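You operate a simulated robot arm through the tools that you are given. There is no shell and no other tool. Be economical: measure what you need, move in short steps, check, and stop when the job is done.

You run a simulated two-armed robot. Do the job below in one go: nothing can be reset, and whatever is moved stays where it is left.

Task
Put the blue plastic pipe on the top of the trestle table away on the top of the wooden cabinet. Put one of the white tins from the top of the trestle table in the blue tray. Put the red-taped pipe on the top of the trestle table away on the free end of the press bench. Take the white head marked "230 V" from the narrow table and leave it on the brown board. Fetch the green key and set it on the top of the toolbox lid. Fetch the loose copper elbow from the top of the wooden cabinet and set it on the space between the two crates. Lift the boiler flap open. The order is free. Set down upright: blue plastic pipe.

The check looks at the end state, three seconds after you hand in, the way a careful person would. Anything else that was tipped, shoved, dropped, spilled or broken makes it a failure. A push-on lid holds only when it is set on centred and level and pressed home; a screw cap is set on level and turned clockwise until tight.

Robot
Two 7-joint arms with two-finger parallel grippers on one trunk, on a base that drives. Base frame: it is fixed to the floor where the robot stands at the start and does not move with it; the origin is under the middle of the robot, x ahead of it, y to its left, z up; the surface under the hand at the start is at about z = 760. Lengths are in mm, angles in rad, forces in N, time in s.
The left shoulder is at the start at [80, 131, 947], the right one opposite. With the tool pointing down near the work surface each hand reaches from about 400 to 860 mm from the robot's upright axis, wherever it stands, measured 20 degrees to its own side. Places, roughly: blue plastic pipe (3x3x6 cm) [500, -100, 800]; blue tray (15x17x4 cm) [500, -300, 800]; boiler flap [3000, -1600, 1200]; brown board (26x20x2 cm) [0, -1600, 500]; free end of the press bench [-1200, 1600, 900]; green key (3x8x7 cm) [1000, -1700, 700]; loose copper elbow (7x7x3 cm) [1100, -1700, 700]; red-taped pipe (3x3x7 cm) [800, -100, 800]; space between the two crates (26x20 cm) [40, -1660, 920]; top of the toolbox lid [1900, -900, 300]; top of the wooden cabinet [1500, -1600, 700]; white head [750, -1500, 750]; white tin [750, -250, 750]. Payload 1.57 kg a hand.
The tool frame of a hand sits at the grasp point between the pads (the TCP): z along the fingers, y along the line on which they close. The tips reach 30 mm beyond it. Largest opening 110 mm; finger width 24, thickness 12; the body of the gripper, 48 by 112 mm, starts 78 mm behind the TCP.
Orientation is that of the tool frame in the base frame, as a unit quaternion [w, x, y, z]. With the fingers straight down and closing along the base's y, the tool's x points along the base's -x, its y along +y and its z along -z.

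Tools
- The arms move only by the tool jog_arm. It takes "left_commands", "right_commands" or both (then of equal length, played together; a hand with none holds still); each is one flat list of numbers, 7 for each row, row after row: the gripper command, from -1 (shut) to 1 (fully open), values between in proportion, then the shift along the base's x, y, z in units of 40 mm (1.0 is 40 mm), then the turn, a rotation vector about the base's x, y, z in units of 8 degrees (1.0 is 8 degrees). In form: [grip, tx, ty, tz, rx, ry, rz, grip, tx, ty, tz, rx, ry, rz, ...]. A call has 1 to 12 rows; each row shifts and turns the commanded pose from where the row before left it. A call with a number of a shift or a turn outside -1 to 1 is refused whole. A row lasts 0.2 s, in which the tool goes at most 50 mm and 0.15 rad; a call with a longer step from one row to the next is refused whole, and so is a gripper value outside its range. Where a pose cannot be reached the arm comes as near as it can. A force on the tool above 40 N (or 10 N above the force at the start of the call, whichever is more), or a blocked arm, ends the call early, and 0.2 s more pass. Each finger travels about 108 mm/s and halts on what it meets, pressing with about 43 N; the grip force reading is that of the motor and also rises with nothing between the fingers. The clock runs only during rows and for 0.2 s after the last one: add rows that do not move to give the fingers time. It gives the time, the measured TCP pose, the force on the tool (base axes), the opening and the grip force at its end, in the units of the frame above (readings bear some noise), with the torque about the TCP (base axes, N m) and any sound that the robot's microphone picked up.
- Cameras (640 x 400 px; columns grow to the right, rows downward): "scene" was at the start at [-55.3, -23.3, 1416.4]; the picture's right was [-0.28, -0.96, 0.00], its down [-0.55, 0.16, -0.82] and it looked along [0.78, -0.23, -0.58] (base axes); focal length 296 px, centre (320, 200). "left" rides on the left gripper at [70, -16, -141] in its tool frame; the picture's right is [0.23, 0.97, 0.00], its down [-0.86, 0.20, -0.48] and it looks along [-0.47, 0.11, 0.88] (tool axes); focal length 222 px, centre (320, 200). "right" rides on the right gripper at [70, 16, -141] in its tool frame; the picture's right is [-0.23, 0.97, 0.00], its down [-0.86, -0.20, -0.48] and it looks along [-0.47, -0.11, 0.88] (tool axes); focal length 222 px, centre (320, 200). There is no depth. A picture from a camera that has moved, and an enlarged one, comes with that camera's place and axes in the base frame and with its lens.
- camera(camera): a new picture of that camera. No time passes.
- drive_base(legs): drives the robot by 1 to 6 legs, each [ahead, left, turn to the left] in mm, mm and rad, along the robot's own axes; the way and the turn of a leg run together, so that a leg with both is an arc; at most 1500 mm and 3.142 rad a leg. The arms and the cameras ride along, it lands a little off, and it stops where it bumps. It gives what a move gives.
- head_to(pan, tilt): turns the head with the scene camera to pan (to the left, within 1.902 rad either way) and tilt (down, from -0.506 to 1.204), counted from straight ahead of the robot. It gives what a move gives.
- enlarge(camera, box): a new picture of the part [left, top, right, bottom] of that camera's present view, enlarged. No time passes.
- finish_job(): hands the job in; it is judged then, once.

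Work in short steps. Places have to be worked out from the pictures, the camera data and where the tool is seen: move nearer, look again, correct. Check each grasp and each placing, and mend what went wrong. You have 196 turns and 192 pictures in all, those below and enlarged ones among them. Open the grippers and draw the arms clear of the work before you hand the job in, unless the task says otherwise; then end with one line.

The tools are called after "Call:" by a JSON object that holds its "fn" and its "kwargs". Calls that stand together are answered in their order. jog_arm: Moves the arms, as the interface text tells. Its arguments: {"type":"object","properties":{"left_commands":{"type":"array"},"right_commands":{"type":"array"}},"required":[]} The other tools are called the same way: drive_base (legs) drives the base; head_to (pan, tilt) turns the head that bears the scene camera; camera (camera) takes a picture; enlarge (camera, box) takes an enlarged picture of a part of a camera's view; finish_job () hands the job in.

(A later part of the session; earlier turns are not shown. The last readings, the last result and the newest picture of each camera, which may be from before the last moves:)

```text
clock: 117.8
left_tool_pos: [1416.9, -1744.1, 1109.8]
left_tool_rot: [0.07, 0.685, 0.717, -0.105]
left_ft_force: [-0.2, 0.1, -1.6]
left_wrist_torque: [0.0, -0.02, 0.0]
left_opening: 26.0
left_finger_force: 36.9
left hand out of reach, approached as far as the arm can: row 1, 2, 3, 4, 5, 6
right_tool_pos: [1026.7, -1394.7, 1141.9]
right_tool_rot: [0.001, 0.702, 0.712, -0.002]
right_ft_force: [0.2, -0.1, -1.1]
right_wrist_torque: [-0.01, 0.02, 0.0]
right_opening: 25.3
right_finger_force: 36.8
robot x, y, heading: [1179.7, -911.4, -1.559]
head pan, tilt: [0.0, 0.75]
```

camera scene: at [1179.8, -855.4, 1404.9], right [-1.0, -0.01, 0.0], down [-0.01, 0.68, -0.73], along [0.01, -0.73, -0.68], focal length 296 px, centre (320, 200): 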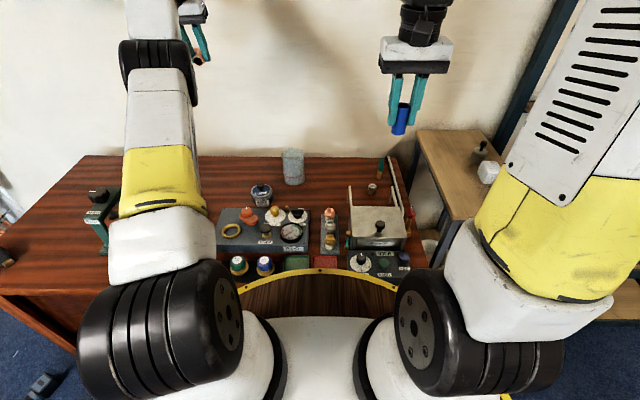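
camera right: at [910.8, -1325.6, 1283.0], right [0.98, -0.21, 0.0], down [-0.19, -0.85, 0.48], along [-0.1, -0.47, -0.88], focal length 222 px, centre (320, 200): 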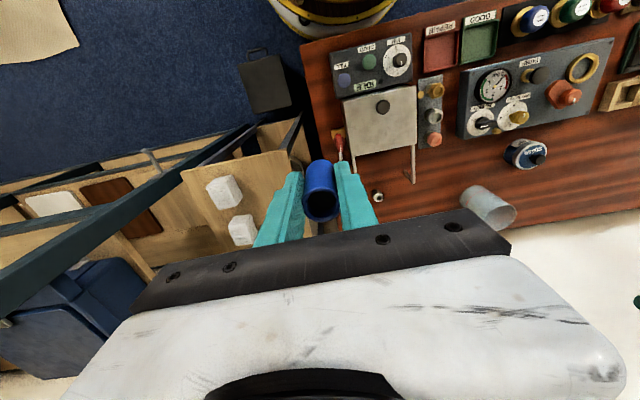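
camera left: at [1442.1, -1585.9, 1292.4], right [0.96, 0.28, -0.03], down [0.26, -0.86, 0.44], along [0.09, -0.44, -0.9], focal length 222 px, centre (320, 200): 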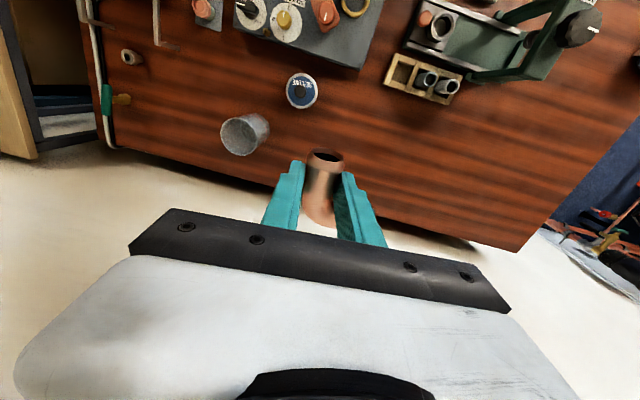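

Call:
{"fn": "jog_arm", "kwargs": {"left_commands": [-1, 0, 0.6, 0.8, 0, 0, 0, -1, 0, 0.6, 0.8, 0, 0, 0, -1, 0, 0.6, 0.8, 0, 0, 0, -1, 0, 0.6, 0.8, 0, 0, 0, -1, 0, 0.6, 0.8, 0, 0, 0, -1, 0, 0.6, -0.8, 0, 0, 0, -1, 0, 0.6, -0.8, 0, 0, 0, -1, 0, 0.6, -0.8, 0, 0, 0]}}

Call:
{"fn": "camera", "kwargs": {"camera": "scene"}}

```text
clock: 119.6
left_tool_pos: [1434.8, -1670.7, 1253.8]
left_tool_rot: [0.07, 0.686, 0.717, -0.105]
left_ft_force: [-0.7, 0.5, -1.2]
left_wrist_torque: [0.04, -0.01, 0.0]
left_opening: 26.0
left_finger_force: 36.9
left hand out of reach, approached as far as the arm can: row 1, 2, 3, 4, 6, 7, 8
right_tool_pos: [1025.8, -1394.4, 1141.3]
right_tool_rot: [0.002, 0.703, 0.711, -0.002]
right_ft_force: [-0.3, 0.8, -1.5]
right_wrist_torque: [0.03, 0.0, -0.02]
right_opening: 24.9
right_finger_force: 36.7
robot x, y, heading: [1181.1, -915.1, -1.553]
head pan, tilt: [0.0, 0.75]
```

```text
132 pictures are left
camera scene: at [1179.8, -855.5, 1404.9], right [-1.0, -0.01, 0.0], down [-0.01, 0.68, -0.73], along [0.01, -0.73, -0.68], focal length 296 px, centre (320, 200)
```

scene: 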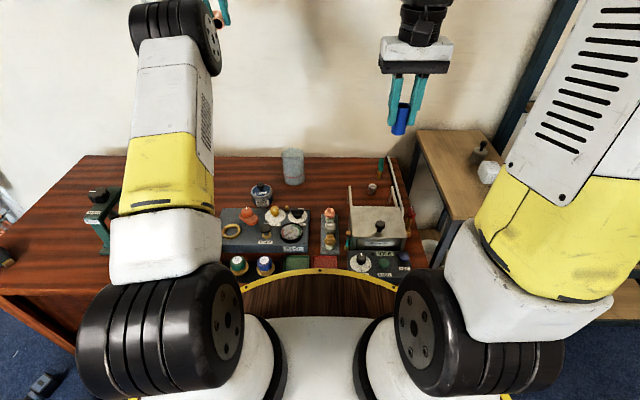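

Going up worked partly; keep going inward-and-up.

Call:
{"fn": "jog_arm", "kwargs": {"left_commands": [-1, 0, 0.8, 0.6, 0, 0, 0, -1, 0, 0.8, 0.6, 0, 0, 0, -1, 0, 0.8, 0.6, 0, 0, 0, -1, 0, 0.8, 0.4, 0, 0, 0, -1, 0, 0.8, 0.2, 0, 0, 0, -1, 0, 0.8, 0, 0, 0, 0, -1, 0, 0.8, 0, 0, 0, 0]}}

Call:
{"fn": "camera", "kwargs": {"camera": "left"}}

```text
clock: 121.2
left_tool_pos: [1440.9, -1495.8, 1366.0]
left_tool_rot: [0.071, 0.686, 0.716, -0.105]
left_ft_force: [0.1, 0.4, -1.2]
left_wrist_torque: [0.06, 0.0, -0.02]
left_opening: 26.0
left_finger_force: 36.9
left hand out of reach, approached as far as the arm can: row 1, 2, 3, 4
right_tool_pos: [1026.9, -1394.6, 1143.1]
right_tool_rot: [0.001, 0.702, 0.712, -0.002]
right_ft_force: [-0.6, -0.1, -0.9]
right_wrist_torque: [0.02, 0.0, 0.03]
right_opening: 25.5
right_finger_force: 36.7
robot x, y, heading: [1180.6, -913.5, -1.559]
head pan, tilt: [0.0, 0.75]
```

```text
131 pictures are left
camera left: at [1427.1, -1393.0, 1485.8], right [0.96, 0.26, -0.11], down [0.26, -0.7, 0.66], along [0.09, -0.67, -0.74], focal length 222 px, centre (320, 200)
```

left: 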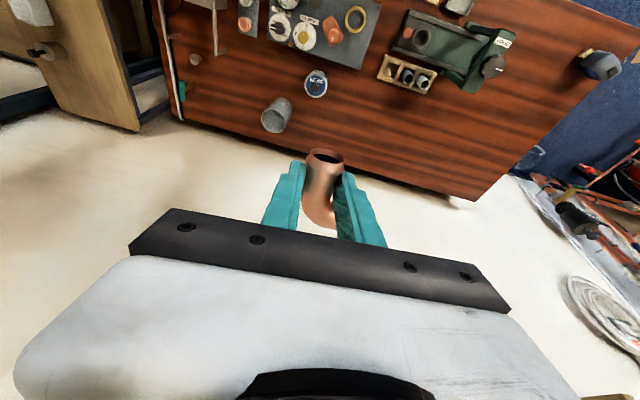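

Unlocked. Bring the left hand back to carry height and level.

Call:
{"fn": "jog_arm", "kwargs": {"left_commands": [-1, 0, 0.5, -0.3, 0.3, 0, 0, -1, 0, 0.5, -0.8, 0.3, 0, 0, -1, 0, 0.5, -0.9, 0.3, 0, 0, -1, 0, 0.5, -0.9, 0.3, 0, 0, -1, 0, 0.4, -0.9, 0.3, 0, 0, -1, 0, 0.4, -0.9, 0.3, 0, 0, -1, 0, 0, -0.9, 0, 0, 0, -1, 0, 0, 0, 0, 0, 0]}}

```text
clock: 123.0
left_tool_pos: [1442.4, -1382.3, 1141.2]
left_tool_rot: [-0.015, 0.689, 0.724, -0.015]
left_ft_force: [-0.5, -0.2, -0.7]
left_wrist_torque: [0.03, 0.01, 0.05]
left_opening: 26.2
left_finger_force: 37.6
right_tool_pos: [1026.3, -1394.3, 1142.9]
right_tool_rot: [0.001, 0.703, 0.711, -0.003]
right_ft_force: [0.8, -0.3, 0.7]
right_wrist_torque: [0.03, 0.0, 0.01]
right_opening: 25.5
right_finger_force: 36.9
robot x, y, heading: [1178.9, -911.7, -1.561]
head pan, tilt: [0.0, 0.75]
```

Now the right hand: move over (1165,-1610) at z≈900.

Call:
{"fn": "jog_arm", "kwargs": {"right_commands": [-1, 0.43, -0.66, -0.76, 0, 0, 0, -1, 0.43, -0.66, -0.76, 0, 0, 0, -1, 0.43, -0.66, -0.76, 0, 0, 0, -1, 0.43, -0.66, -0.76, 0, 0, 0, -1, 0.43, -0.66, -0.76, 0, 0, 0, -1, 0.43, -0.66, -0.76, 0, 0, 0, -1, 0.43, -0.66, -0.76, 0, 0, 0, -1, 0.43, -0.66, -0.76, 0, 0, 0, -1, 0, 0, 0, 0, 0, 0]}}

Call:
{"fn": "camera", "kwargs": {"camera": "right"}}

Call:
{"fn": "camera", "kwargs": {"camera": "scene"}}

```text
clock: 125.0
left_tool_pos: [1442.9, -1383.1, 1140.2]
left_tool_rot: [-0.015, 0.689, 0.724, -0.014]
left_ft_force: [0.1, 0.4, -0.3]
left_wrist_torque: [-0.01, 0.02, -0.02]
left_opening: 25.8
left_finger_force: 37.1
right_tool_pos: [1159.9, -1605.9, 898.3]
right_tool_rot: [0.001, 0.702, 0.712, -0.003]
right_ft_force: [-0.3, 0.2, -1.6]
right_wrist_torque: [0.03, 0.02, -0.01]
right_opening: 25.1
right_finger_force: 36.6
robot x, y, heading: [1176.6, -914.7, -1.562]
head pan, tilt: [0.0, 0.75]
```

```text
130 pictures are left
camera right: at [1176.1, -1535.6, 1038.9], right [0.98, -0.21, 0.0], down [-0.19, -0.85, 0.48], along [-0.1, -0.47, -0.88], focal length 222 px, centre (320, 200)
```

right: 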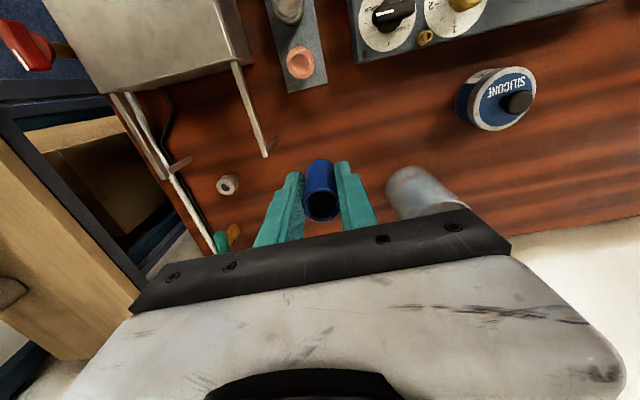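

```text
129 pictures are left
camera scene: at [1179.8, -855.3, 1404.9], right [-1.0, -0.01, 0.0], down [-0.01, 0.68, -0.73], along [0.01, -0.73, -0.68], focal length 296 px, centre (320, 200)
```

scene: 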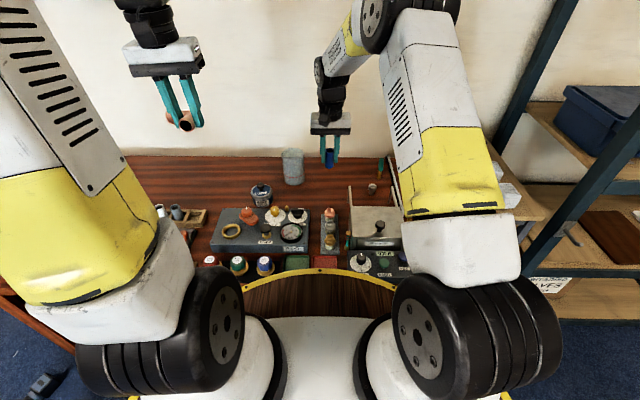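

Area is free. Move to y≈-1650 and down to z≈765.

Call:
{"fn": "jog_arm", "kwargs": {"right_commands": [-1, 0.05, -0.37, -0.6, 0, 0, 0, -1, 0.05, -0.37, -0.7, 0, 0, 0, -1, 0.05, -0.37, -0.7, 0, 0, 0, -1, 0, 0, -0.7, 0, 0, 0, -1, 0, 0, -0.6, 0, 0, 0, -1, 0, 0, 0, 0, 0, 0]}}

Call:
{"fn": "camera", "kwargs": {"camera": "right"}}

```text
clock: 126.4
left_tool_pos: [1442.9, -1383.4, 1141.6]
left_tool_rot: [-0.014, 0.689, 0.724, -0.014]
left_ft_force: [0.1, 0.1, -0.6]
left_wrist_torque: [0.0, 0.0, -0.02]
left_opening: 26.0
left_finger_force: 37.1
right_tool_pos: [1170.2, -1653.4, 766.2]
right_tool_rot: [0.001, 0.703, 0.712, -0.003]
right_ft_force: [0.7, -0.7, -0.6]
right_wrist_torque: [-0.01, -0.02, -0.01]
right_opening: 25.3
right_finger_force: 36.6
robot x, y, heading: [1181.1, -912.8, -1.56]
head pan, tilt: [0.0, 0.75]
```

```text
128 pictures are left
camera right: at [1186.4, -1582.0, 906.3], right [0.98, -0.21, 0.0], down [-0.19, -0.85, 0.48], along [-0.1, -0.47, -0.88], focal length 222 px, centre (320, 200)
```

right: 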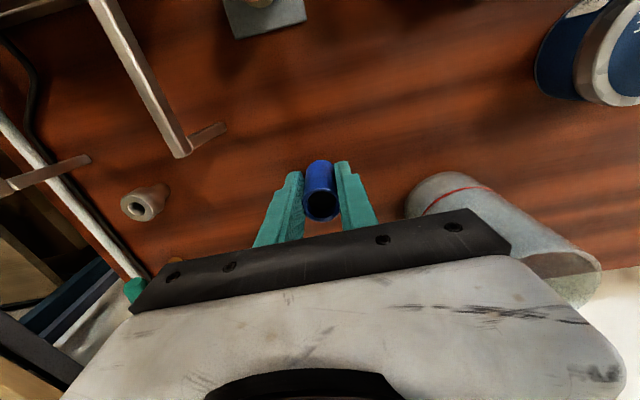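

Call:
{"fn": "jog_arm", "kwargs": {"right_commands": [-1, 0, 0, -0.15, 0, 0, 0, -1, 0, 0, -0.15, 0, 0, 0, -1, 0, 0, -0.07, 0, 0, 0, -1, 0, 0, -0.06, 0, 0, 0, -1, 0, 0, -0.06, 0, 0, 0, -1, 0, 0, 0, 0, 0, 0]}}

```text
clock: 127.8
left_tool_pos: [1442.1, -1382.2, 1142.2]
left_tool_rot: [-0.015, 0.689, 0.724, -0.015]
left_ft_force: [-0.2, 0.0, -1.3]
left_wrist_torque: [-0.01, 0.0, -0.01]
left_opening: 25.9
left_finger_force: 37.4
right_tool_pos: [1168.6, -1651.6, 749.0]
right_tool_rot: [0.003, 0.703, 0.711, -0.003]
right_ft_force: [-3.6, 6.2, 21.6]
right_wrist_torque: [0.24, 0.15, -0.05]
right_opening: 25.4
right_finger_force: 36.9
robot x, y, heading: [1177.7, -913.3, -1.561]
head pan, tilt: [0.0, 0.75]
```

Contact. Release and lift.

Call:
{"fn": "jog_arm", "kwargs": {"right_commands": [-1, 0, 0, 0.04, 0, 0, 0, -0.3, 0, 0, 0, 0, 0, 0, 0, 0, 0, 0, 0, 0, 0, 0, 0, 0, 0, 0, 0, 0, 0, 0, 0, 0.5, 0, 0, 0, 0, 0, 0, 0.8, 0, 0, 0, 0, 0, 0.1, 0.9, 0, 0, 0, 0, 0, 0.3, 0.9, 0, 0, 0, 0, 0, 0, 0, 0, 0, 0]}}

Call:
{"fn": "camera", "kwargs": {"camera": "right"}}

```text
clock: 129.8
left_tool_pos: [1442.4, -1383.5, 1141.0]
left_tool_rot: [-0.015, 0.689, 0.724, -0.015]
left_ft_force: [-0.3, -1.4, -1.0]
left_wrist_torque: [0.0, 0.05, 0.0]
left_opening: 26.1
left_finger_force: 37.6
right_tool_pos: [1170.6, -1635.1, 872.3]
right_tool_rot: [0.002, 0.702, 0.712, -0.002]
right_ft_force: [-0.3, -1.2, -0.4]
right_wrist_torque: [-0.04, 0.01, 0.0]
right_opening: 55.0
right_finger_force: 0.0
robot x, y, heading: [1180.4, -910.9, -1.558]
head pan, tilt: [0.0, 0.75]
```

```text
127 pictures are left
camera right: at [1186.9, -1564.6, 1013.2], right [0.98, -0.21, 0.0], down [-0.19, -0.86, 0.48], along [-0.1, -0.47, -0.88], focal length 222 px, centre (320, 200)
```

right: 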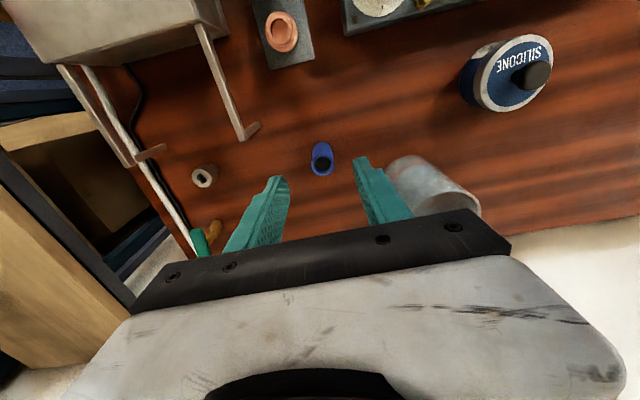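

Blue pipe stands free. Next, the green key (handle centre ≈(969,-1741), z≈760): move the right hand above it, tilting −16° to gain reach.

Call:
{"fn": "jog_arm", "kwargs": {"right_commands": [-0.2, -0.84, -0.15, 0.12, -0.33, 0, 0, -0.2, -0.84, -0.2, 0.12, -0.33, 0, 0, -0.2, -0.84, -0.2, 0, -0.33, 0, 0, -0.2, -0.84, -0.2, 0, -0.33, 0, 0, -0.2, -0.84, -0.2, 0, -0.33, 0, 0, -0.2, -0.82, -0.2, 0, -0.33, 0, 0, -0.2, 0, 0, 0, 0, 0, 0]}}

Call:
{"fn": "camera", "kwargs": {"camera": "right"}}

Call:
{"fn": "enlarge", "kwargs": {"camera": "scene", "box": [240, 100, 480, 250]}}

```text
clock: 131.4
left_tool_pos: [1442.0, -1383.0, 1140.1]
left_tool_rot: [-0.016, 0.69, 0.724, -0.015]
left_ft_force: [0.6, -0.3, -0.6]
left_wrist_torque: [0.03, 0.01, 0.01]
left_opening: 25.9
left_finger_force: 37.3
right_tool_pos: [969.7, -1678.8, 884.1]
right_tool_rot: [0.099, 0.696, 0.704, -0.102]
right_ft_force: [0.3, -0.1, 0.4]
right_wrist_torque: [0.01, 0.01, -0.01]
right_opening: 44.1
right_finger_force: 0.2
robot x, y, heading: [1182.2, -912.4, -1.561]
head pan, tilt: [0.0, 0.75]
```

```text
126 pictures are left
camera right: at [984.8, -1573.4, 999.6], right [0.98, -0.21, 0.06], down [-0.19, -0.69, 0.7], along [-0.1, -0.69, -0.71], focal length 222 px, centre (320, 200)
```

right: 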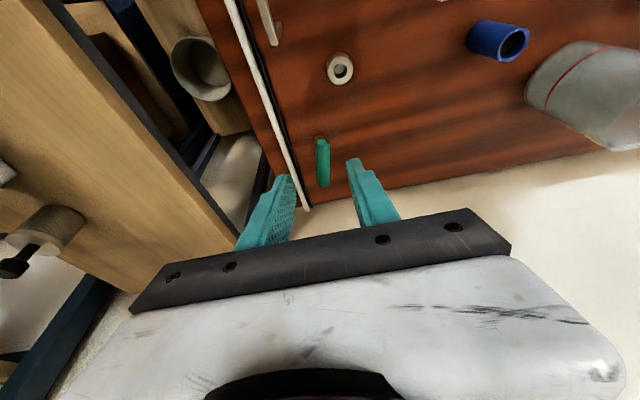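

```text
2.67 times, centred on (360, 175) of scene
camera zoom: at [1179.8, -855.4, 1404.9], right [-1.0, -0.01, 0.0], down [-0.01, 0.68, -0.73], along [0.01, -0.73, -0.68], focal length 790 px, centre (213, 267)
```

zoom: 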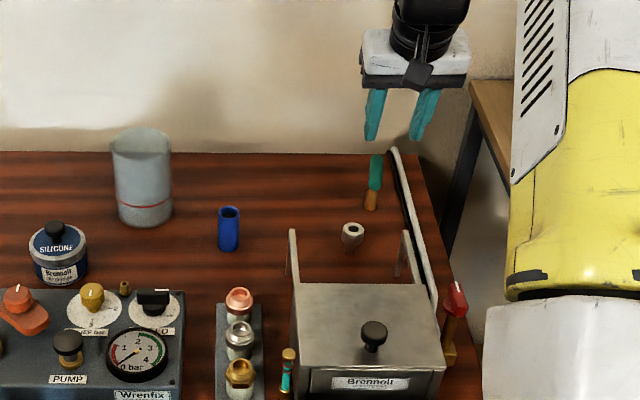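

Handle centre (969,-1742), yaw ~−8°. Descend to z≈790 with slight yaw and check.

Call:
{"fn": "jog_arm", "kwargs": {"right_commands": [-0.2, 0, -0.3, -0.6, 0, 0, -0.5, -0.2, 0, -0.4, -0.6, 0, 0, -0.5, -0.2, 0, -0.4, -0.6, 0, 0, 0, -0.2, 0, -0.4, -0.55, 0, 0, 0, -0.2, 0, 0, 0, 0, 0, 0]}}

Call:
{"fn": "camera", "kwargs": {"camera": "right"}}

```text
clock: 132.6
left_tool_pos: [1443.1, -1383.8, 1140.5]
left_tool_rot: [-0.015, 0.689, 0.724, -0.015]
left_ft_force: [0.3, 0.3, -0.3]
left_wrist_torque: [-0.02, 0.0, 0.01]
left_opening: 26.1
left_finger_force: 37.3
right_tool_pos: [969.5, -1742.9, 788.6]
right_tool_rot: [0.092, 0.743, 0.654, -0.108]
right_ft_force: [-0.3, -0.2, 0.4]
right_wrist_torque: [0.0, 0.0, -0.01]
right_opening: 43.8
right_finger_force: 0.1
robot x, y, heading: [1181.8, -913.0, -1.557]
head pan, tilt: [0.0, 0.75]
```

```text
124 pictures are left
camera right: at [999.9, -1638.9, 904.9], right [0.94, -0.34, 0.06], down [-0.28, -0.66, 0.7], along [-0.2, -0.67, -0.71], focal length 222 px, centre (320, 200)
```

right: 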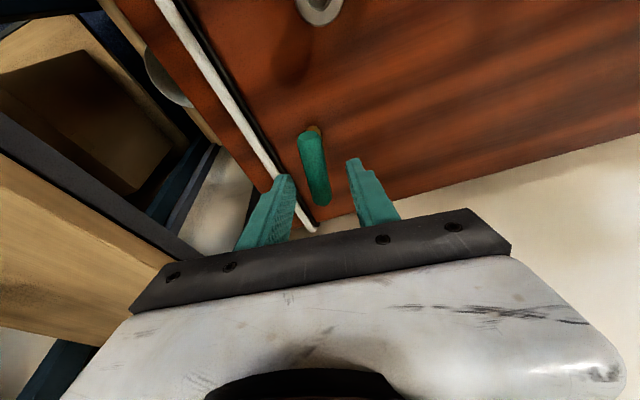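

Aligned. Descend to z≈750 and close.

Call:
{"fn": "jog_arm", "kwargs": {"right_commands": [-0.2, -0.03, 0, -0.5, 0, 0, 0, -0.2, 0, 0, -0.47, 0, 0, 0, -0.2, 0, 0, 0, 0, 0, 0, -1, 0, 0, 0, 0, 0, 0, -1, 0, 0, 0, 0, 0, 0]}}

Call:
{"fn": "camera", "kwargs": {"camera": "right"}}

```text
clock: 133.8
left_tool_pos: [1443.6, -1383.2, 1141.8]
left_tool_rot: [-0.016, 0.689, 0.724, -0.014]
left_ft_force: [1.2, -0.9, -0.7]
left_wrist_torque: [0.0, 0.01, 0.0]
left_opening: 26.0
left_finger_force: 37.3
right_tool_pos: [967.5, -1741.4, 750.0]
right_tool_rot: [0.091, 0.743, 0.655, -0.108]
right_ft_force: [-0.6, -0.1, 0.5]
right_wrist_torque: [-0.07, -0.02, -0.01]
right_opening: 20.9
right_finger_force: 34.7
robot x, y, heading: [1181.6, -913.2, -1.555]
head pan, tilt: [0.0, 0.75]
```

```text
123 pictures are left
camera right: at [999.1, -1638.7, 865.9], right [0.94, -0.34, 0.06], down [-0.28, -0.66, 0.7], along [-0.2, -0.67, -0.71], focal length 222 px, centre (320, 200)
```

right: 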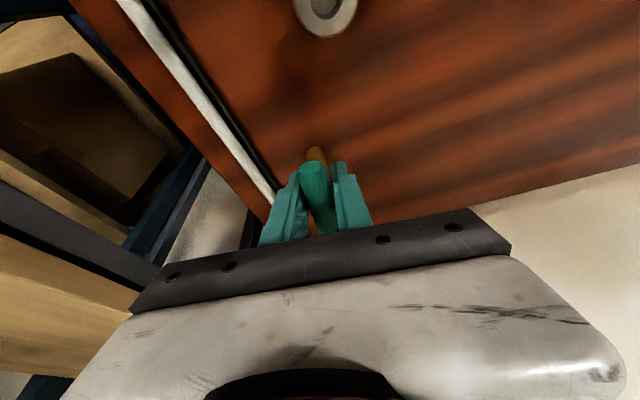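

Gripped. Lift and retract, un-tilting.

Call:
{"fn": "jog_arm", "kwargs": {"right_commands": [-1, 0, 0.1, 0.5, 0, 0, 0, -1, 0, 0.3, 0.7, 0, 0, 0, -1, 0, 0.4, 0.7, 0, 0, 0, -1, 0, 0.5, 0.7, 0, 0, 0, -1, 0, 0.6, 0.7, 0, 0, 0, -1, 0, 0.8, 0.6, 0.2, 0, 0, -1, 0, 0.8, 0.6, 0.3, 0, 0, -1, 0, 0.8, 0.6, 0.3, 0, 0.2, -1, 0, 0.8, 0.6, 0.3, 0, 0.2, -1, 0, 0.8, 0.6, 0.3, 0, 0.2, -1, 0, 0.8, 0.6, 0.3, 0, 0.2, -1, 0, 0.8, 0.6, 0.3, 0, 0.2]}}

Call:
{"fn": "camera", "kwargs": {"camera": "right"}}

Call:
{"fn": "camera", "kwargs": {"camera": "scene"}}

```text
clock: 136.4
left_tool_pos: [1443.6, -1385.2, 1140.2]
left_tool_rot: [-0.015, 0.689, 0.724, -0.015]
left_ft_force: [0.3, -0.1, -1.0]
left_wrist_torque: [0.05, 0.02, -0.02]
left_opening: 26.0
left_finger_force: 37.7
right_tool_pos: [968.8, -1438.2, 1049.1]
right_tool_rot: [-0.009, 0.7, 0.714, -0.009]
right_ft_force: [-0.6, 0.7, -0.6]
right_wrist_torque: [0.05, -0.01, 0.02]
right_opening: 20.9
right_finger_force: 34.6
robot x, y, heading: [1174.6, -913.5, -1.555]
head pan, tilt: [0.0, 0.75]
```

```text
122 pictures are left
camera right: at [987.3, -1367.2, 1189.7], right [0.98, -0.21, -0.02], down [-0.17, -0.86, 0.49], along [-0.12, -0.47, -0.87], focal length 222 px, centre (320, 200)
```

right: 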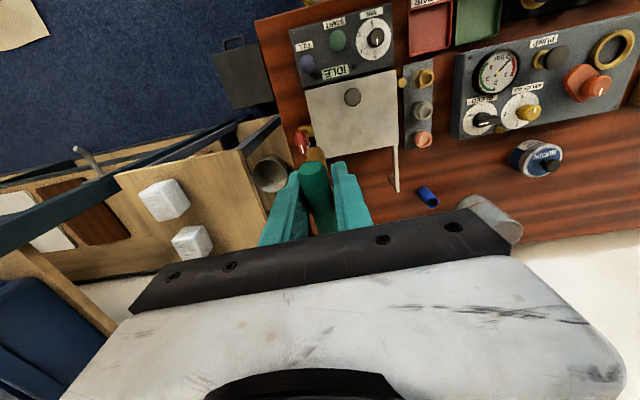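

```text
121 pictures are left
camera scene: at [1179.8, -855.7, 1404.9], right [-1.0, -0.01, 0.0], down [-0.01, 0.68, -0.73], along [0.01, -0.73, -0.68], focal length 296 px, centre (320, 200)
```

scene: 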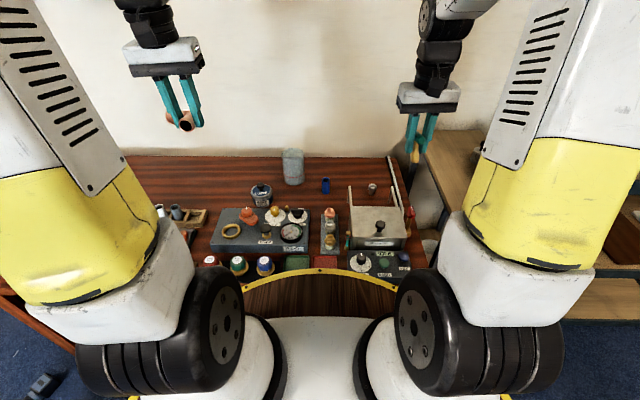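

Key held. Now turn to face the toolbox and shift left a bit.

Call:
{"fn": "drive_base", "kwargs": {"legs": [[0, 0, 1.555], [0, 180, 0]]}}

Call:
{"fn": "head_to", "kwargs": {"pan": -0.1, "tilt": 0.85}}

Call:
{"fn": "camera", "kwargs": {"camera": "scene"}}

Call:
{"fn": "camera", "kwargs": {"camera": "right"}}

```text
clock: 141.6
left_tool_pos: [1664.3, -485.0, 1140.6]
left_tool_rot: [-0.001, -0.007, 1.0, -0.021]
left_ft_force: [-0.1, 0.4, -0.9]
left_wrist_torque: [0.01, 0.04, 0.02]
left_opening: 26.1
left_finger_force: 37.1
right_tool_pos: [1699.9, -962.3, 1048.9]
right_tool_rot: [0.001, 0.01, 1.0, -0.013]
right_ft_force: [0.0, 0.3, -0.2]
right_wrist_torque: [0.0, -0.03, -0.01]
right_opening: 20.8
right_finger_force: 34.3
robot x, y, heading: [1186.0, -731.5, -0.027]
head pan, tilt: [0.0, 0.75]
```

```text
clock: 142.3
left_tool_pos: [1664.4, -485.4, 1140.7]
left_tool_rot: [0.0, -0.005, 1.0, -0.021]
left_ft_force: [-0.2, 0.2, -0.4]
left_wrist_torque: [-0.01, 0.01, -0.01]
left_opening: 25.9
left_finger_force: 37.1
right_tool_pos: [1699.7, -962.2, 1049.0]
right_tool_rot: [0.001, 0.009, 1.0, -0.013]
right_ft_force: [0.1, -0.4, -1.9]
right_wrist_torque: [0.02, 0.02, -0.01]
right_opening: 20.7
right_finger_force: 34.2
robot x, y, heading: [1184.3, -730.4, -0.024]
head pan, tilt: [-0.099, 0.85]
```

```text
120 pictures are left
camera scene: at [1122.5, -735.7, 1396.9], right [-0.12, -0.99, 0.0], down [-0.75, 0.09, -0.66], along [0.66, -0.08, -0.75], focal length 296 px, centre (320, 200)
```

scene: 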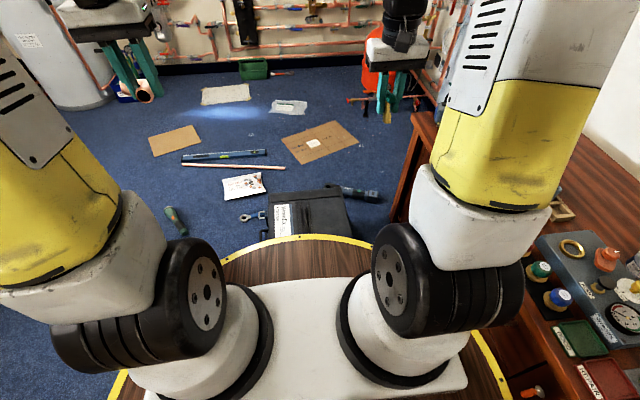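

```text
119 pictures are left
camera right: at [1630.7, -941.0, 1189.7], right [0.25, 0.97, -0.02], down [0.85, -0.2, 0.49], along [0.47, -0.14, -0.87], focal length 222 px, centre (320, 200)
```

right: 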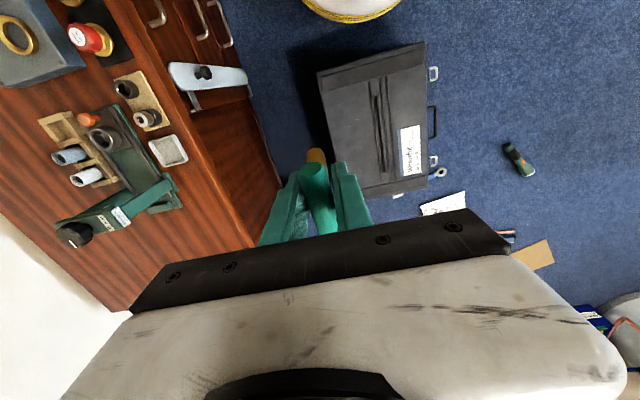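

Lid spans x≈1620–2150, y≈-970…-605. I lower the key toward (1760,-880), restoring the −16° pitch at which it was gripped.

Call:
{"fn": "jog_arm", "kwargs": {"right_commands": [-1, 0.13, 0.17, -0.95, 0, -0.17, 0, -1, 0.13, 0.17, -0.95, 0, -0.17, 0, -1, 0.13, 0.17, -0.95, 0, -0.17, 0, -1, 0.13, 0.17, -0.95, 0, -0.17, 0, -1, 0.13, 0.17, -0.95, 0, -0.17, 0, -1, 0.13, 0.17, -0.95, 0, -0.17, 0, -1, 0.13, 0.17, -0.95, 0, -0.17, 0, -1, 0.13, 0.17, -0.95, 0, -0.17, 0, -1, 0.13, 0.17, -0.95, 0, -0.17, 0, -1, 0.13, 0.17, -0.95, 0, -0.17, 0, -1, 0.13, 0.17, -0.95, 0, -0.17, 0, -1, 0.13, 0.17, -0.95, 0, -0.17, 0]}}

Call:
{"fn": "camera", "kwargs": {"camera": "right"}}

Call:
{"fn": "camera", "kwargs": {"camera": "scene"}}

```text
clock: 144.9
left_tool_pos: [1663.2, -485.3, 1142.1]
left_tool_rot: [0.0, -0.007, 1.0, -0.021]
left_ft_force: [-0.7, -0.7, -0.7]
left_wrist_torque: [0.02, -0.01, -0.01]
left_opening: 25.9
left_finger_force: 37.0
right_tool_pos: [1764.2, -879.3, 593.9]
right_tool_rot: [0.144, 0.011, 0.989, -0.011]
right_ft_force: [-0.4, -0.6, -0.7]
right_wrist_torque: [-0.03, 0.01, -0.01]
right_opening: 20.8
right_finger_force: 34.1
robot x, y, heading: [1183.3, -731.8, -0.029]
head pan, tilt: [-0.099, 0.85]
```

```text
118 pictures are left
camera right: at [1657.4, -859.0, 708.4], right [0.24, 0.97, 0.05], down [0.68, -0.2, 0.71], along [0.69, -0.14, -0.71], focal length 222 px, centre (320, 200)
```

right: 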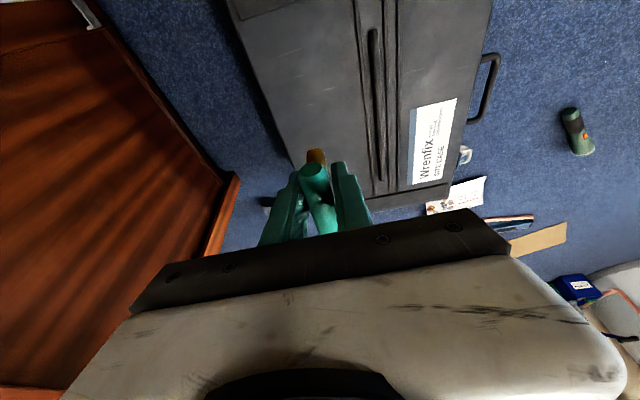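

```text
117 pictures are left
camera scene: at [1122.3, -735.7, 1396.8], right [-0.12, -0.99, 0.0], down [-0.75, 0.09, -0.66], along [0.65, -0.08, -0.75], focal length 296 px, centre (320, 200)
```

scene: 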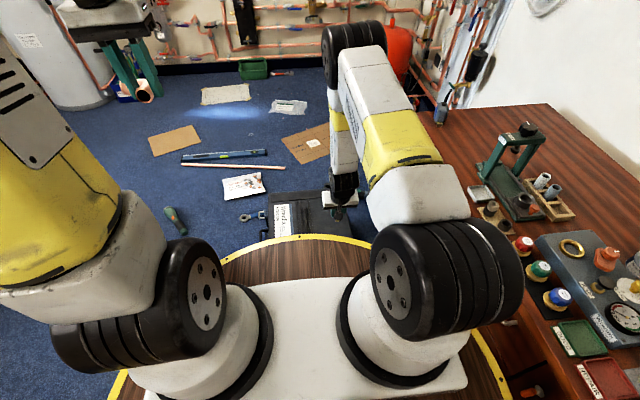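

Spot below is flat lid, clear of the grooves. Lower to z≈372.

Call:
{"fn": "jog_arm", "kwargs": {"right_commands": [-1, 0, 0, -0.93, 0, 0, 0, -1, 0, 0, -0.93, 0, 0, 0, -1, 0, 0, -0.93, 0, 0, 0, -1, 0, 0, -0.93, 0, 0, 0, -1, 0, 0, -0.93, 0, 0, 0, -1, 0, 0, -0.5, 0, 0, 0, -1, 0, 0, 0, 0, 0, 0]}}

Call:
{"fn": "camera", "kwargs": {"camera": "right"}}

```text
clock: 146.5
left_tool_pos: [1662.4, -485.7, 1141.4]
left_tool_rot: [-0.001, -0.006, 1.0, -0.021]
left_ft_force: [0.5, 0.0, -0.7]
left_wrist_torque: [-0.03, -0.01, 0.03]
left_opening: 26.0
left_finger_force: 36.7
right_tool_pos: [1763.0, -879.3, 390.2]
right_tool_rot: [0.143, 0.011, 0.99, -0.011]
right_ft_force: [0.3, 0.3, -1.6]
right_wrist_torque: [-0.01, 0.03, -0.02]
right_opening: 21.0
right_finger_force: 34.6
robot x, y, heading: [1185.4, -730.0, -0.022]
head pan, tilt: [-0.099, 0.85]
```

```text
116 pictures are left
camera right: at [1657.8, -858.7, 504.1], right [0.24, 0.97, 0.05], down [0.68, -0.2, 0.71], along [0.69, -0.14, -0.71], focal length 222 px, centre (320, 200)
```

right: 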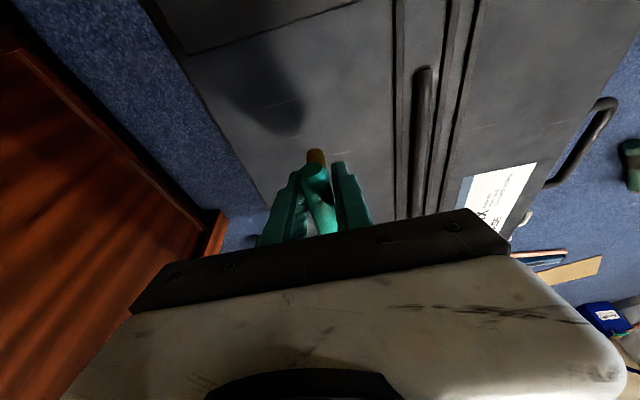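

Still above the lid (the shadow shows a gap). Creep down in ~6 mm steps.

Call:
{"fn": "jog_arm", "kwargs": {"right_commands": [-1, 0, 0, -0.2, 0, 0, 0, -1, 0, 0, -0.2, 0, 0, 0, -1, 0, 0, -0.2, 0, 0, 0, -1, 0, 0, -0.12, 0, 0, 0, -1, 0, 0, -0.12, 0, 0, 0, -1, 0, 0, 0, 0, 0, 0]}}

Call:
{"fn": "camera", "kwargs": {"camera": "right"}}

```text
clock: 147.9
left_tool_pos: [1665.0, -485.6, 1142.1]
left_tool_rot: [-0.001, -0.006, 1.0, -0.021]
left_ft_force: [-0.4, -1.0, -0.7]
left_wrist_torque: [-0.02, 0.03, -0.01]
left_opening: 26.0
left_finger_force: 37.0
right_tool_pos: [1762.8, -880.2, 353.9]
right_tool_rot: [0.143, 0.011, 0.99, -0.012]
right_ft_force: [-0.2, 0.4, -1.0]
right_wrist_torque: [-0.02, -0.03, 0.03]
right_opening: 20.7
right_finger_force: 33.7
robot x, y, heading: [1187.6, -734.4, -0.024]
head pan, tilt: [-0.099, 0.85]
```

```text
115 pictures are left
camera right: at [1656.2, -859.4, 468.4], right [0.24, 0.97, 0.05], down [0.68, -0.2, 0.71], along [0.69, -0.14, -0.71], focal length 222 px, centre (320, 200)
```

right: 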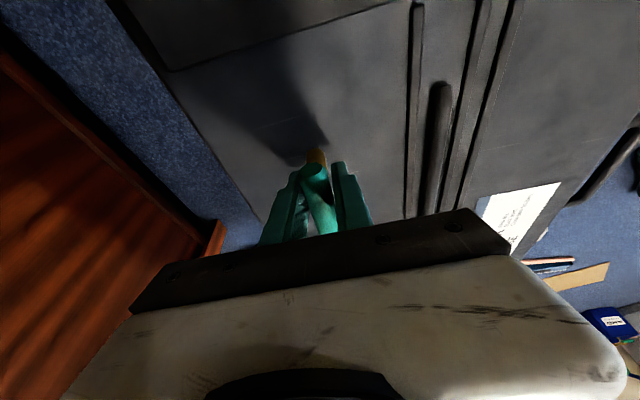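

Call:
{"fn": "jog_arm", "kwargs": {"right_commands": [-1, 0, 0, -0.1, 0, 0, 0, -1, 0, 0, -0.07, 0, 0, 0, -1, 0, 0, -0.07, 0, 0, 0, -1, 0, 0, 0, 0, 0, 0]}}

```text
clock: 148.9
left_tool_pos: [1663.2, -485.3, 1140.3]
left_tool_rot: [-0.001, -0.006, 1.0, -0.021]
left_ft_force: [-0.1, -1.0, -0.6]
left_wrist_torque: [-0.01, -0.01, 0.01]
left_opening: 25.9
left_finger_force: 37.2
right_tool_pos: [1763.2, -880.5, 345.0]
right_tool_rot: [0.143, 0.011, 0.99, -0.012]
right_ft_force: [-0.2, 0.0, -0.6]
right_wrist_torque: [-0.01, 0.01, -0.01]
right_opening: 20.7
right_finger_force: 34.3
robot x, y, heading: [1184.8, -734.9, -0.028]
head pan, tilt: [-0.099, 0.85]
```

No contact yet; continue in 2–3 mm steps.

Call:
{"fn": "jog_arm", "kwargs": {"right_commands": [-1, 0, 0, -0.07, 0, 0, 0, -1, 0, 0, -0.07, 0, 0, 0, -1, 0, 0, -0.07, 0, 0, 0, -1, 0, 0, -0.07, 0, 0, 0, -1, 0, 0, 0, 0, 0, 0]}}

Call:
{"fn": "enlarge", "kwargs": {"camera": "right", "box": [220, 100, 420, 225]}}

```text
clock: 150.1
left_tool_pos: [1664.0, -485.0, 1141.3]
left_tool_rot: [-0.001, -0.006, 1.0, -0.021]
left_ft_force: [0.1, 0.0, 0.2]
left_wrist_torque: [-0.02, 0.01, -0.03]
left_opening: 26.3
left_finger_force: 37.0
right_tool_pos: [1765.2, -880.7, 334.5]
right_tool_rot: [0.146, 0.01, 0.989, -0.012]
right_ft_force: [3.1, -2.0, 21.0]
right_wrist_torque: [0.04, -0.11, -0.01]
right_opening: 21.1
right_finger_force: 34.4
robot x, y, heading: [1182.8, -730.0, -0.021]
head pan, tilt: [-0.099, 0.85]
```

```text
3.20 times, centred on (320, 162) of right
camera zoom: at [1658.0, -859.0, 448.8], right [0.24, 0.97, 0.05], down [0.68, -0.2, 0.71], along [0.7, -0.14, -0.7], focal length 711 px, centre (320, 320)
```

zoom: 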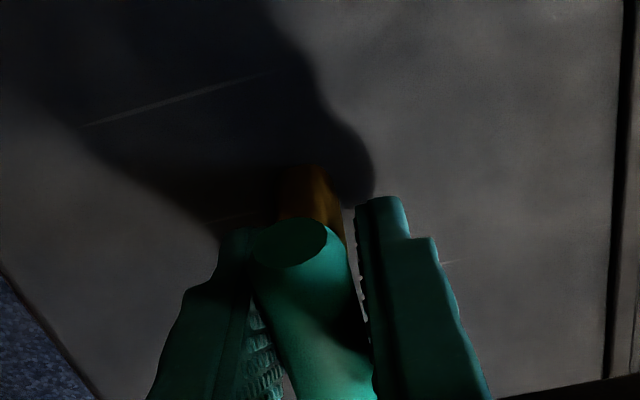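

Contact (21 N). Relax, open slightly, withdraw along the tool axis.

Call:
{"fn": "jog_arm", "kwargs": {"right_commands": [-1, 0, 0, 0.04, 0, 0, 0, -0.4, 0, 0, 0, 0, 0, 0, -0.2, 0, 0, 0, 0, 0, 0, -0.2, 0, 0, 0, 0, 0, 0, -0.2, -0.12, 0, 0.4, 0, 0, 0, -0.2, -0.22, 0, 0.8, 0, 0, 0, -0.2, -0.22, 0, 0.8, 0, 0, 0, -0.2, -0.22, 0, 0.8, 0, 0, 0, -0.2, 0, 0, 0, 0, 0, 0]}}

Call:
{"fn": "camera", "kwargs": {"camera": "right"}}

```text
clock: 152.1
left_tool_pos: [1664.2, -486.3, 1140.8]
left_tool_rot: [0.0, -0.006, 1.0, -0.021]
left_ft_force: [-0.1, -0.3, -0.3]
left_wrist_torque: [-0.03, 0.02, -0.01]
left_opening: 25.9
left_finger_force: 37.3
right_tool_pos: [1733.6, -879.0, 449.1]
right_tool_rot: [0.144, 0.011, 0.989, -0.011]
right_ft_force: [-0.4, 0.2, 1.0]
right_wrist_torque: [-0.01, 0.01, 0.0]
right_opening: 43.9
right_finger_force: 0.0
robot x, y, heading: [1185.1, -730.1, -0.024]
head pan, tilt: [-0.099, 0.85]
```

```text
113 pictures are left
camera right: at [1627.0, -858.5, 562.2], right [0.24, 0.97, 0.05], down [0.68, -0.2, 0.71], along [0.69, -0.14, -0.71], focal length 222 px, centre (320, 200)
```

right: 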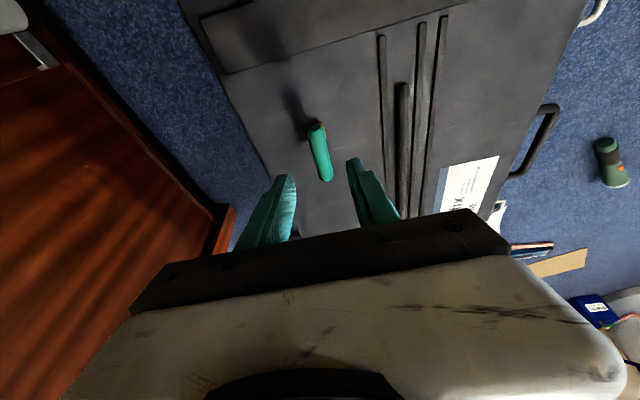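

Key stands on the lid. Raise the right arm to carry height, un-tilting.

Call:
{"fn": "jog_arm", "kwargs": {"right_commands": [-0.2, -0.1, 0, 0.95, 0, 0, 0, -0.2, -0.1, 0, 0.95, 0, 0.2, 0, -0.2, -0.1, 0, 0.95, 0, 0.2, 0, -0.2, -0.1, 0, 0.95, 0, 0.2, 0, -0.2, -0.1, 0, 0.95, 0, 0.2, 0, -0.2, -0.1, 0, 0.95, 0, 0.2, 0, -0.2, -0.1, 0, 0.95, 0, 0.2, 0, -0.2, -0.1, 0, 0.95, 0, 0.2, 0, -0.2, -0.1, 0, 0.95, 0, 0.2, 0, -0.2, -0.1, 0, 0.95, 0, 0.2, 0, -0.2, -0.1, 0, 0.95, 0, 0.2, 0, -0.2, -0.1, 0, 0.95, 0, 0, 0]}}

Call:
{"fn": "jog_arm", "kwargs": {"right_commands": [-0.2, -0.2, 0, 0.9, 0, 0, 0, -0.2, -0.2, 0, 0.9, 0, 0, 0, -0.2, -0.2, 0, 0.9, 0, 0, 0, -0.2, 0, 0, 0, 0, 0, 0]}}

Call:
{"fn": "drive_base", "kwargs": {"legs": [[0, -60, -1.55], [0, -1150, 0]]}}

Call:
{"fn": "head_to", "kwargs": {"pan": 0.0, "tilt": 0.7}}

Call:
{"fn": "camera", "kwargs": {"camera": "scene"}}

```text
clock: 154.7
left_tool_pos: [1663.7, -485.9, 1140.8]
left_tool_rot: [-0.001, -0.006, 1.0, -0.021]
left_ft_force: [0.2, 0.7, -0.9]
left_wrist_torque: [-0.01, 0.03, -0.03]
left_opening: 26.1
left_finger_force: 37.1
right_tool_pos: [1683.7, -879.2, 901.3]
right_tool_rot: [0.004, 0.009, 1.0, -0.013]
right_ft_force: [0.4, 0.5, -0.3]
right_wrist_torque: [0.0, 0.03, 0.01]
right_opening: 44.0
right_finger_force: 0.1
robot x, y, heading: [1183.4, -732.1, -0.027]
head pan, tilt: [-0.099, 0.85]
```

```text
clock: 155.7
left_tool_pos: [1664.1, -485.3, 1140.7]
left_tool_rot: [-0.002, -0.006, 1.0, -0.02]
left_ft_force: [0.6, -0.2, -0.9]
left_wrist_torque: [-0.01, -0.02, 0.0]
left_opening: 26.0
left_finger_force: 37.3
right_tool_pos: [1658.6, -880.4, 1009.8]
right_tool_rot: [0.004, 0.01, 1.0, -0.014]
right_ft_force: [-0.4, -0.4, -0.1]
right_wrist_torque: [-0.02, 0.02, -0.02]
right_opening: 44.1
right_finger_force: 0.0
robot x, y, heading: [1182.5, -729.3, -0.026]
head pan, tilt: [-0.099, 0.85]
```

```text
clock: 165.4
left_tool_pos: [243.8, -1245.1, 1141.1]
left_tool_rot: [-0.016, 0.686, 0.728, -0.015]
left_ft_force: [-0.5, 0.1, -1.9]
left_wrist_torque: [0.01, 0.01, 0.03]
left_opening: 26.1
left_finger_force: 36.7
right_tool_pos: [-150.8, -1259.5, 1008.3]
right_tool_rot: [-0.006, 0.697, 0.717, -0.013]
right_ft_force: [0.5, -0.6, 0.6]
right_wrist_torque: [0.02, 0.0, 0.02]
right_opening: 43.9
right_finger_force: 0.0
robot x, y, heading: [-23.4, -781.2, -1.549]
head pan, tilt: [-0.099, 0.85]
```

```text
clock: 166.1
left_tool_pos: [243.3, -1246.8, 1140.8]
left_tool_rot: [-0.015, 0.686, 0.728, -0.015]
left_ft_force: [0.0, -0.1, -0.5]
left_wrist_torque: [-0.04, 0.01, 0.02]
left_opening: 25.9
left_finger_force: 36.7
right_tool_pos: [-151.4, -1259.4, 1008.8]
right_tool_rot: [-0.006, 0.697, 0.717, -0.012]
right_ft_force: [-0.2, -0.1, 0.2]
right_wrist_torque: [-0.01, 0.01, 0.01]
right_opening: 44.1
right_finger_force: 0.1
robot x, y, heading: [-25.7, -781.3, -1.547]
head pan, tilt: [0.0, 0.7]
```

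```text
112 pictures are left
camera scene: at [-25.4, -722.7, 1409.1], right [-1.0, -0.02, 0.0], down [-0.01, 0.64, -0.76], along [0.02, -0.76, -0.64], focal length 296 px, centre (320, 200)
```

scene: 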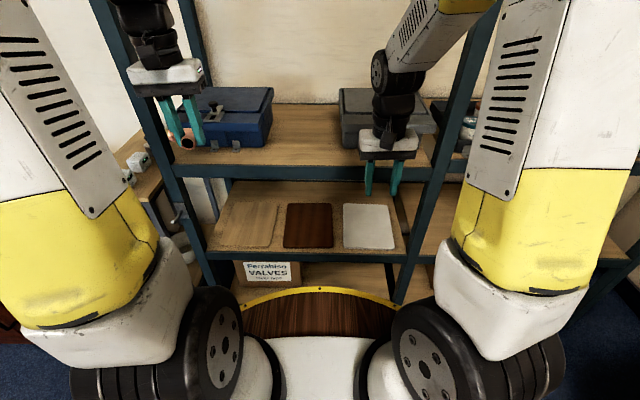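

At the shelf. Space between crates ≈(40,-1650), z≈920. Raise the right hand for clearance, then drive 210 ahead.

Call:
{"fn": "jog_arm", "kwargs": {"right_commands": [-0.2, -0.3, 0.3, 0.8, 0, 0, 0, -0.2, -0.3, 0.3, 0.8, 0, 0, 0, -0.2, -0.3, 0.3, 0.8, 0, 0, 0, -0.2, -0.3, 0.3, 0.8, 0, 0, 0]}}

Call:
{"fn": "drive_base", "kwargs": {"legs": [[210, 0, -0.02]]}}

Call:
{"fn": "camera", "kwargs": {"camera": "left"}}

Call:
{"fn": "camera", "kwargs": {"camera": "scene"}}

```text
clock: 167.1
left_tool_pos: [244.7, -1246.8, 1141.2]
left_tool_rot: [-0.014, 0.686, 0.727, -0.014]
left_ft_force: [1.2, 0.1, -1.1]
left_wrist_torque: [0.03, 0.05, -0.04]
left_opening: 25.9
left_finger_force: 37.1
right_tool_pos: [-199.9, -1212.1, 1135.6]
right_tool_rot: [-0.006, 0.696, 0.718, -0.013]
right_ft_force: [-0.2, -0.1, 0.1]
right_wrist_torque: [0.01, 0.01, 0.02]
right_opening: 43.8
right_finger_force: 0.0
robot x, y, heading: [-23.9, -777.0, -1.547]
head pan, tilt: [0.0, 0.7]
```

```text
clock: 168.8
left_tool_pos: [236.5, -1456.6, 1140.1]
left_tool_rot: [-0.014, 0.692, 0.721, -0.014]
left_ft_force: [-0.7, 0.0, 0.2]
left_wrist_torque: [-0.05, 0.01, 0.01]
left_opening: 26.1
left_finger_force: 37.3
right_tool_pos: [-205.9, -1415.0, 1137.6]
right_tool_rot: [-0.006, 0.704, 0.71, -0.013]
right_ft_force: [0.5, 0.6, 0.4]
right_wrist_torque: [-0.01, 0.0, -0.01]
right_opening: 44.1
right_finger_force: 0.1
robot x, y, heading: [-22.2, -987.0, -1.568]
head pan, tilt: [0.0, 0.7]
```

```text
111 pictures are left
camera left: at [223.5, -1386.3, 1282.9], right [0.96, 0.27, -0.04], down [0.25, -0.85, 0.47], along [0.09, -0.46, -0.88], focal length 222 px, centre (320, 200)
```

left: 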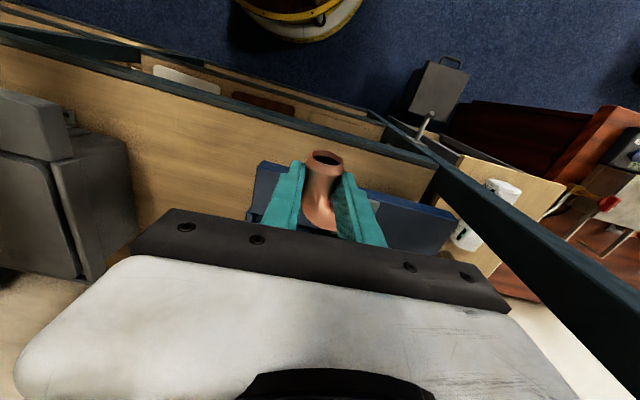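

```text
110 pictures are left
camera scene: at [-21.6, -928.2, 1409.1], right [-1.0, 0.0, 0.0], down [0.0, 0.64, -0.76], along [0.0, -0.76, -0.64], focal length 296 px, centre (320, 200)
```

scene: 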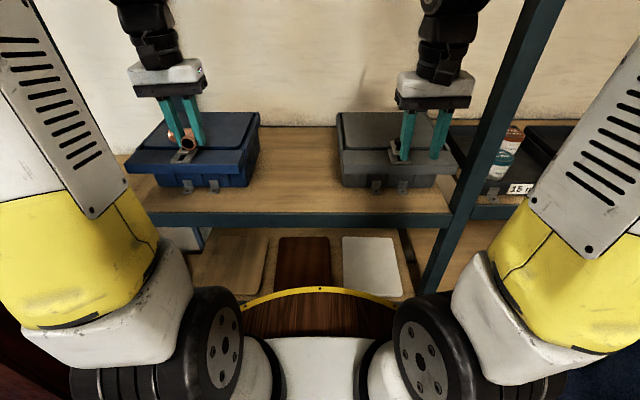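

Check how the elbow sits in the grip.

Call:
{"fn": "enlarge", "kwargs": {"camera": "scene", "box": [120, 80, 260, 200]}}

```text
3.33 times, centred on (190, 140) of scene
camera zoom: at [-21.6, -928.2, 1409.1], right [-1.0, 0.0, 0.0], down [0.0, 0.64, -0.76], along [0.0, -0.76, -0.64], focal length 988 px, centre (753, 400)
```

zoom: 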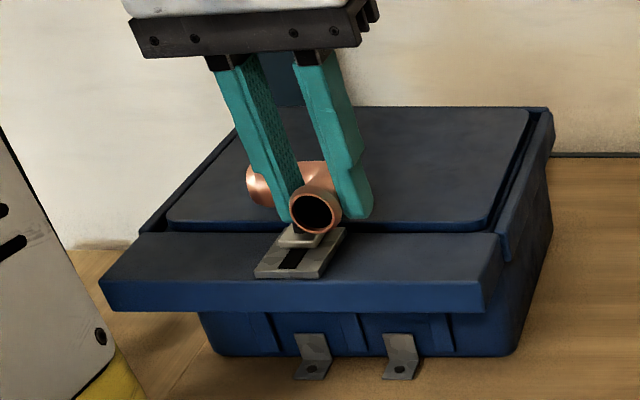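

Elbow sits roughly level. Move over the gap (40,-1610) and down to z≈1000.

Call:
{"fn": "jog_arm", "kwargs": {"left_commands": [-1, -0.98, -0.3, 0, 0, 0, 0, -1, -0.98, -0.3, 0, 0, 0, 0, -1, -0.98, -0.3, 0, 0, 0, 0, -1, -0.98, -0.3, 0, 0, 0, 0, -1, -0.98, -0.3, 0, 0, 0, 0, -1, 0, -0.8, -0.6, 0, 0, 0, -1, 0, -0.8, -0.8, 0, 0, 0, -1, 0, -0.7, -0.8, 0, 0, 0, -1, 0, 0, -0.9, 0, 0, 0, -1, 0, 0, -0.6, 0, 0, 0, -1, 0, 0, 0, 0, 0, 0]}}

Call:
{"fn": "camera", "kwargs": {"camera": "scene"}}

Call:
{"fn": "camera", "kwargs": {"camera": "left"}}

```text
clock: 171.2
left_tool_pos: [42.7, -1607.1, 993.2]
left_tool_rot: [-0.014, 0.693, 0.721, -0.015]
left_ft_force: [-0.5, -0.4, 0.0]
left_wrist_torque: [0.01, 0.03, -0.03]
left_opening: 26.1
left_finger_force: 37.0
right_tool_pos: [-206.2, -1415.0, 1135.2]
right_tool_rot: [-0.005, 0.704, 0.71, -0.012]
right_ft_force: [0.0, 0.1, 0.0]
right_wrist_torque: [0.05, 0.01, 0.0]
right_opening: 43.8
right_finger_force: 0.1
robot x, y, heading: [-21.3, -986.3, -1.569]
head pan, tilt: [0.0, 0.7]
```

```text
108 pictures are left
camera scene: at [-21.6, -928.4, 1409.1], right [-1.0, 0.0, 0.0], down [0.0, 0.64, -0.76], along [0.0, -0.76, -0.64], focal length 296 px, centre (320, 200)
```

scene: 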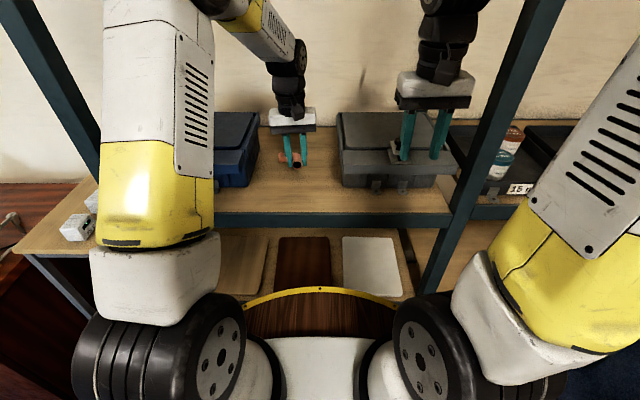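

```text
107 pictures are left
camera left: at [28.8, -1537.1, 1134.9], right [0.96, 0.27, -0.04], down [0.25, -0.85, 0.47], along [0.09, -0.46, -0.88], focal length 222 px, centre (320, 200)
```

left: 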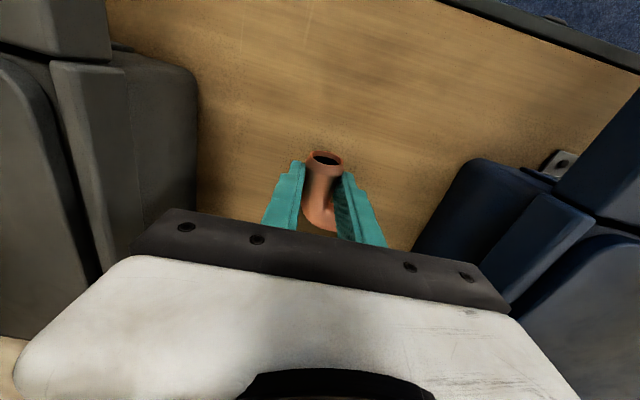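

Centred between crates. Lower and creep to contact.

Call:
{"fn": "jog_arm", "kwargs": {"left_commands": [-1, 0, 0, -0.4, 0, 0, 0, -1, 0, 0, -0.35, 0, 0, 0, -1, 0, 0, -0.1, 0, 0, 0, -1, 0, 0, -0.08, 0, 0, 0, -1, 0, 0, -0.08, 0, 0, 0, -1, 0, 0, 0, 0, 0, 0]}}

```text
clock: 172.6
left_tool_pos: [40.5, -1608.2, 953.7]
left_tool_rot: [-0.014, 0.692, 0.721, -0.016]
left_ft_force: [-1.0, 0.8, 18.3]
left_wrist_torque: [-0.69, -1.03, 0.03]
left_opening: 26.1
left_finger_force: 37.1
right_tool_pos: [-205.7, -1414.7, 1136.2]
right_tool_rot: [-0.005, 0.704, 0.71, -0.013]
right_ft_force: [-0.1, -0.4, 0.6]
right_wrist_torque: [0.02, 0.03, 0.0]
right_opening: 44.0
right_finger_force: 0.0
robot x, y, heading: [-18.7, -986.6, -1.563]
head pan, tilt: [0.0, 0.7]
```

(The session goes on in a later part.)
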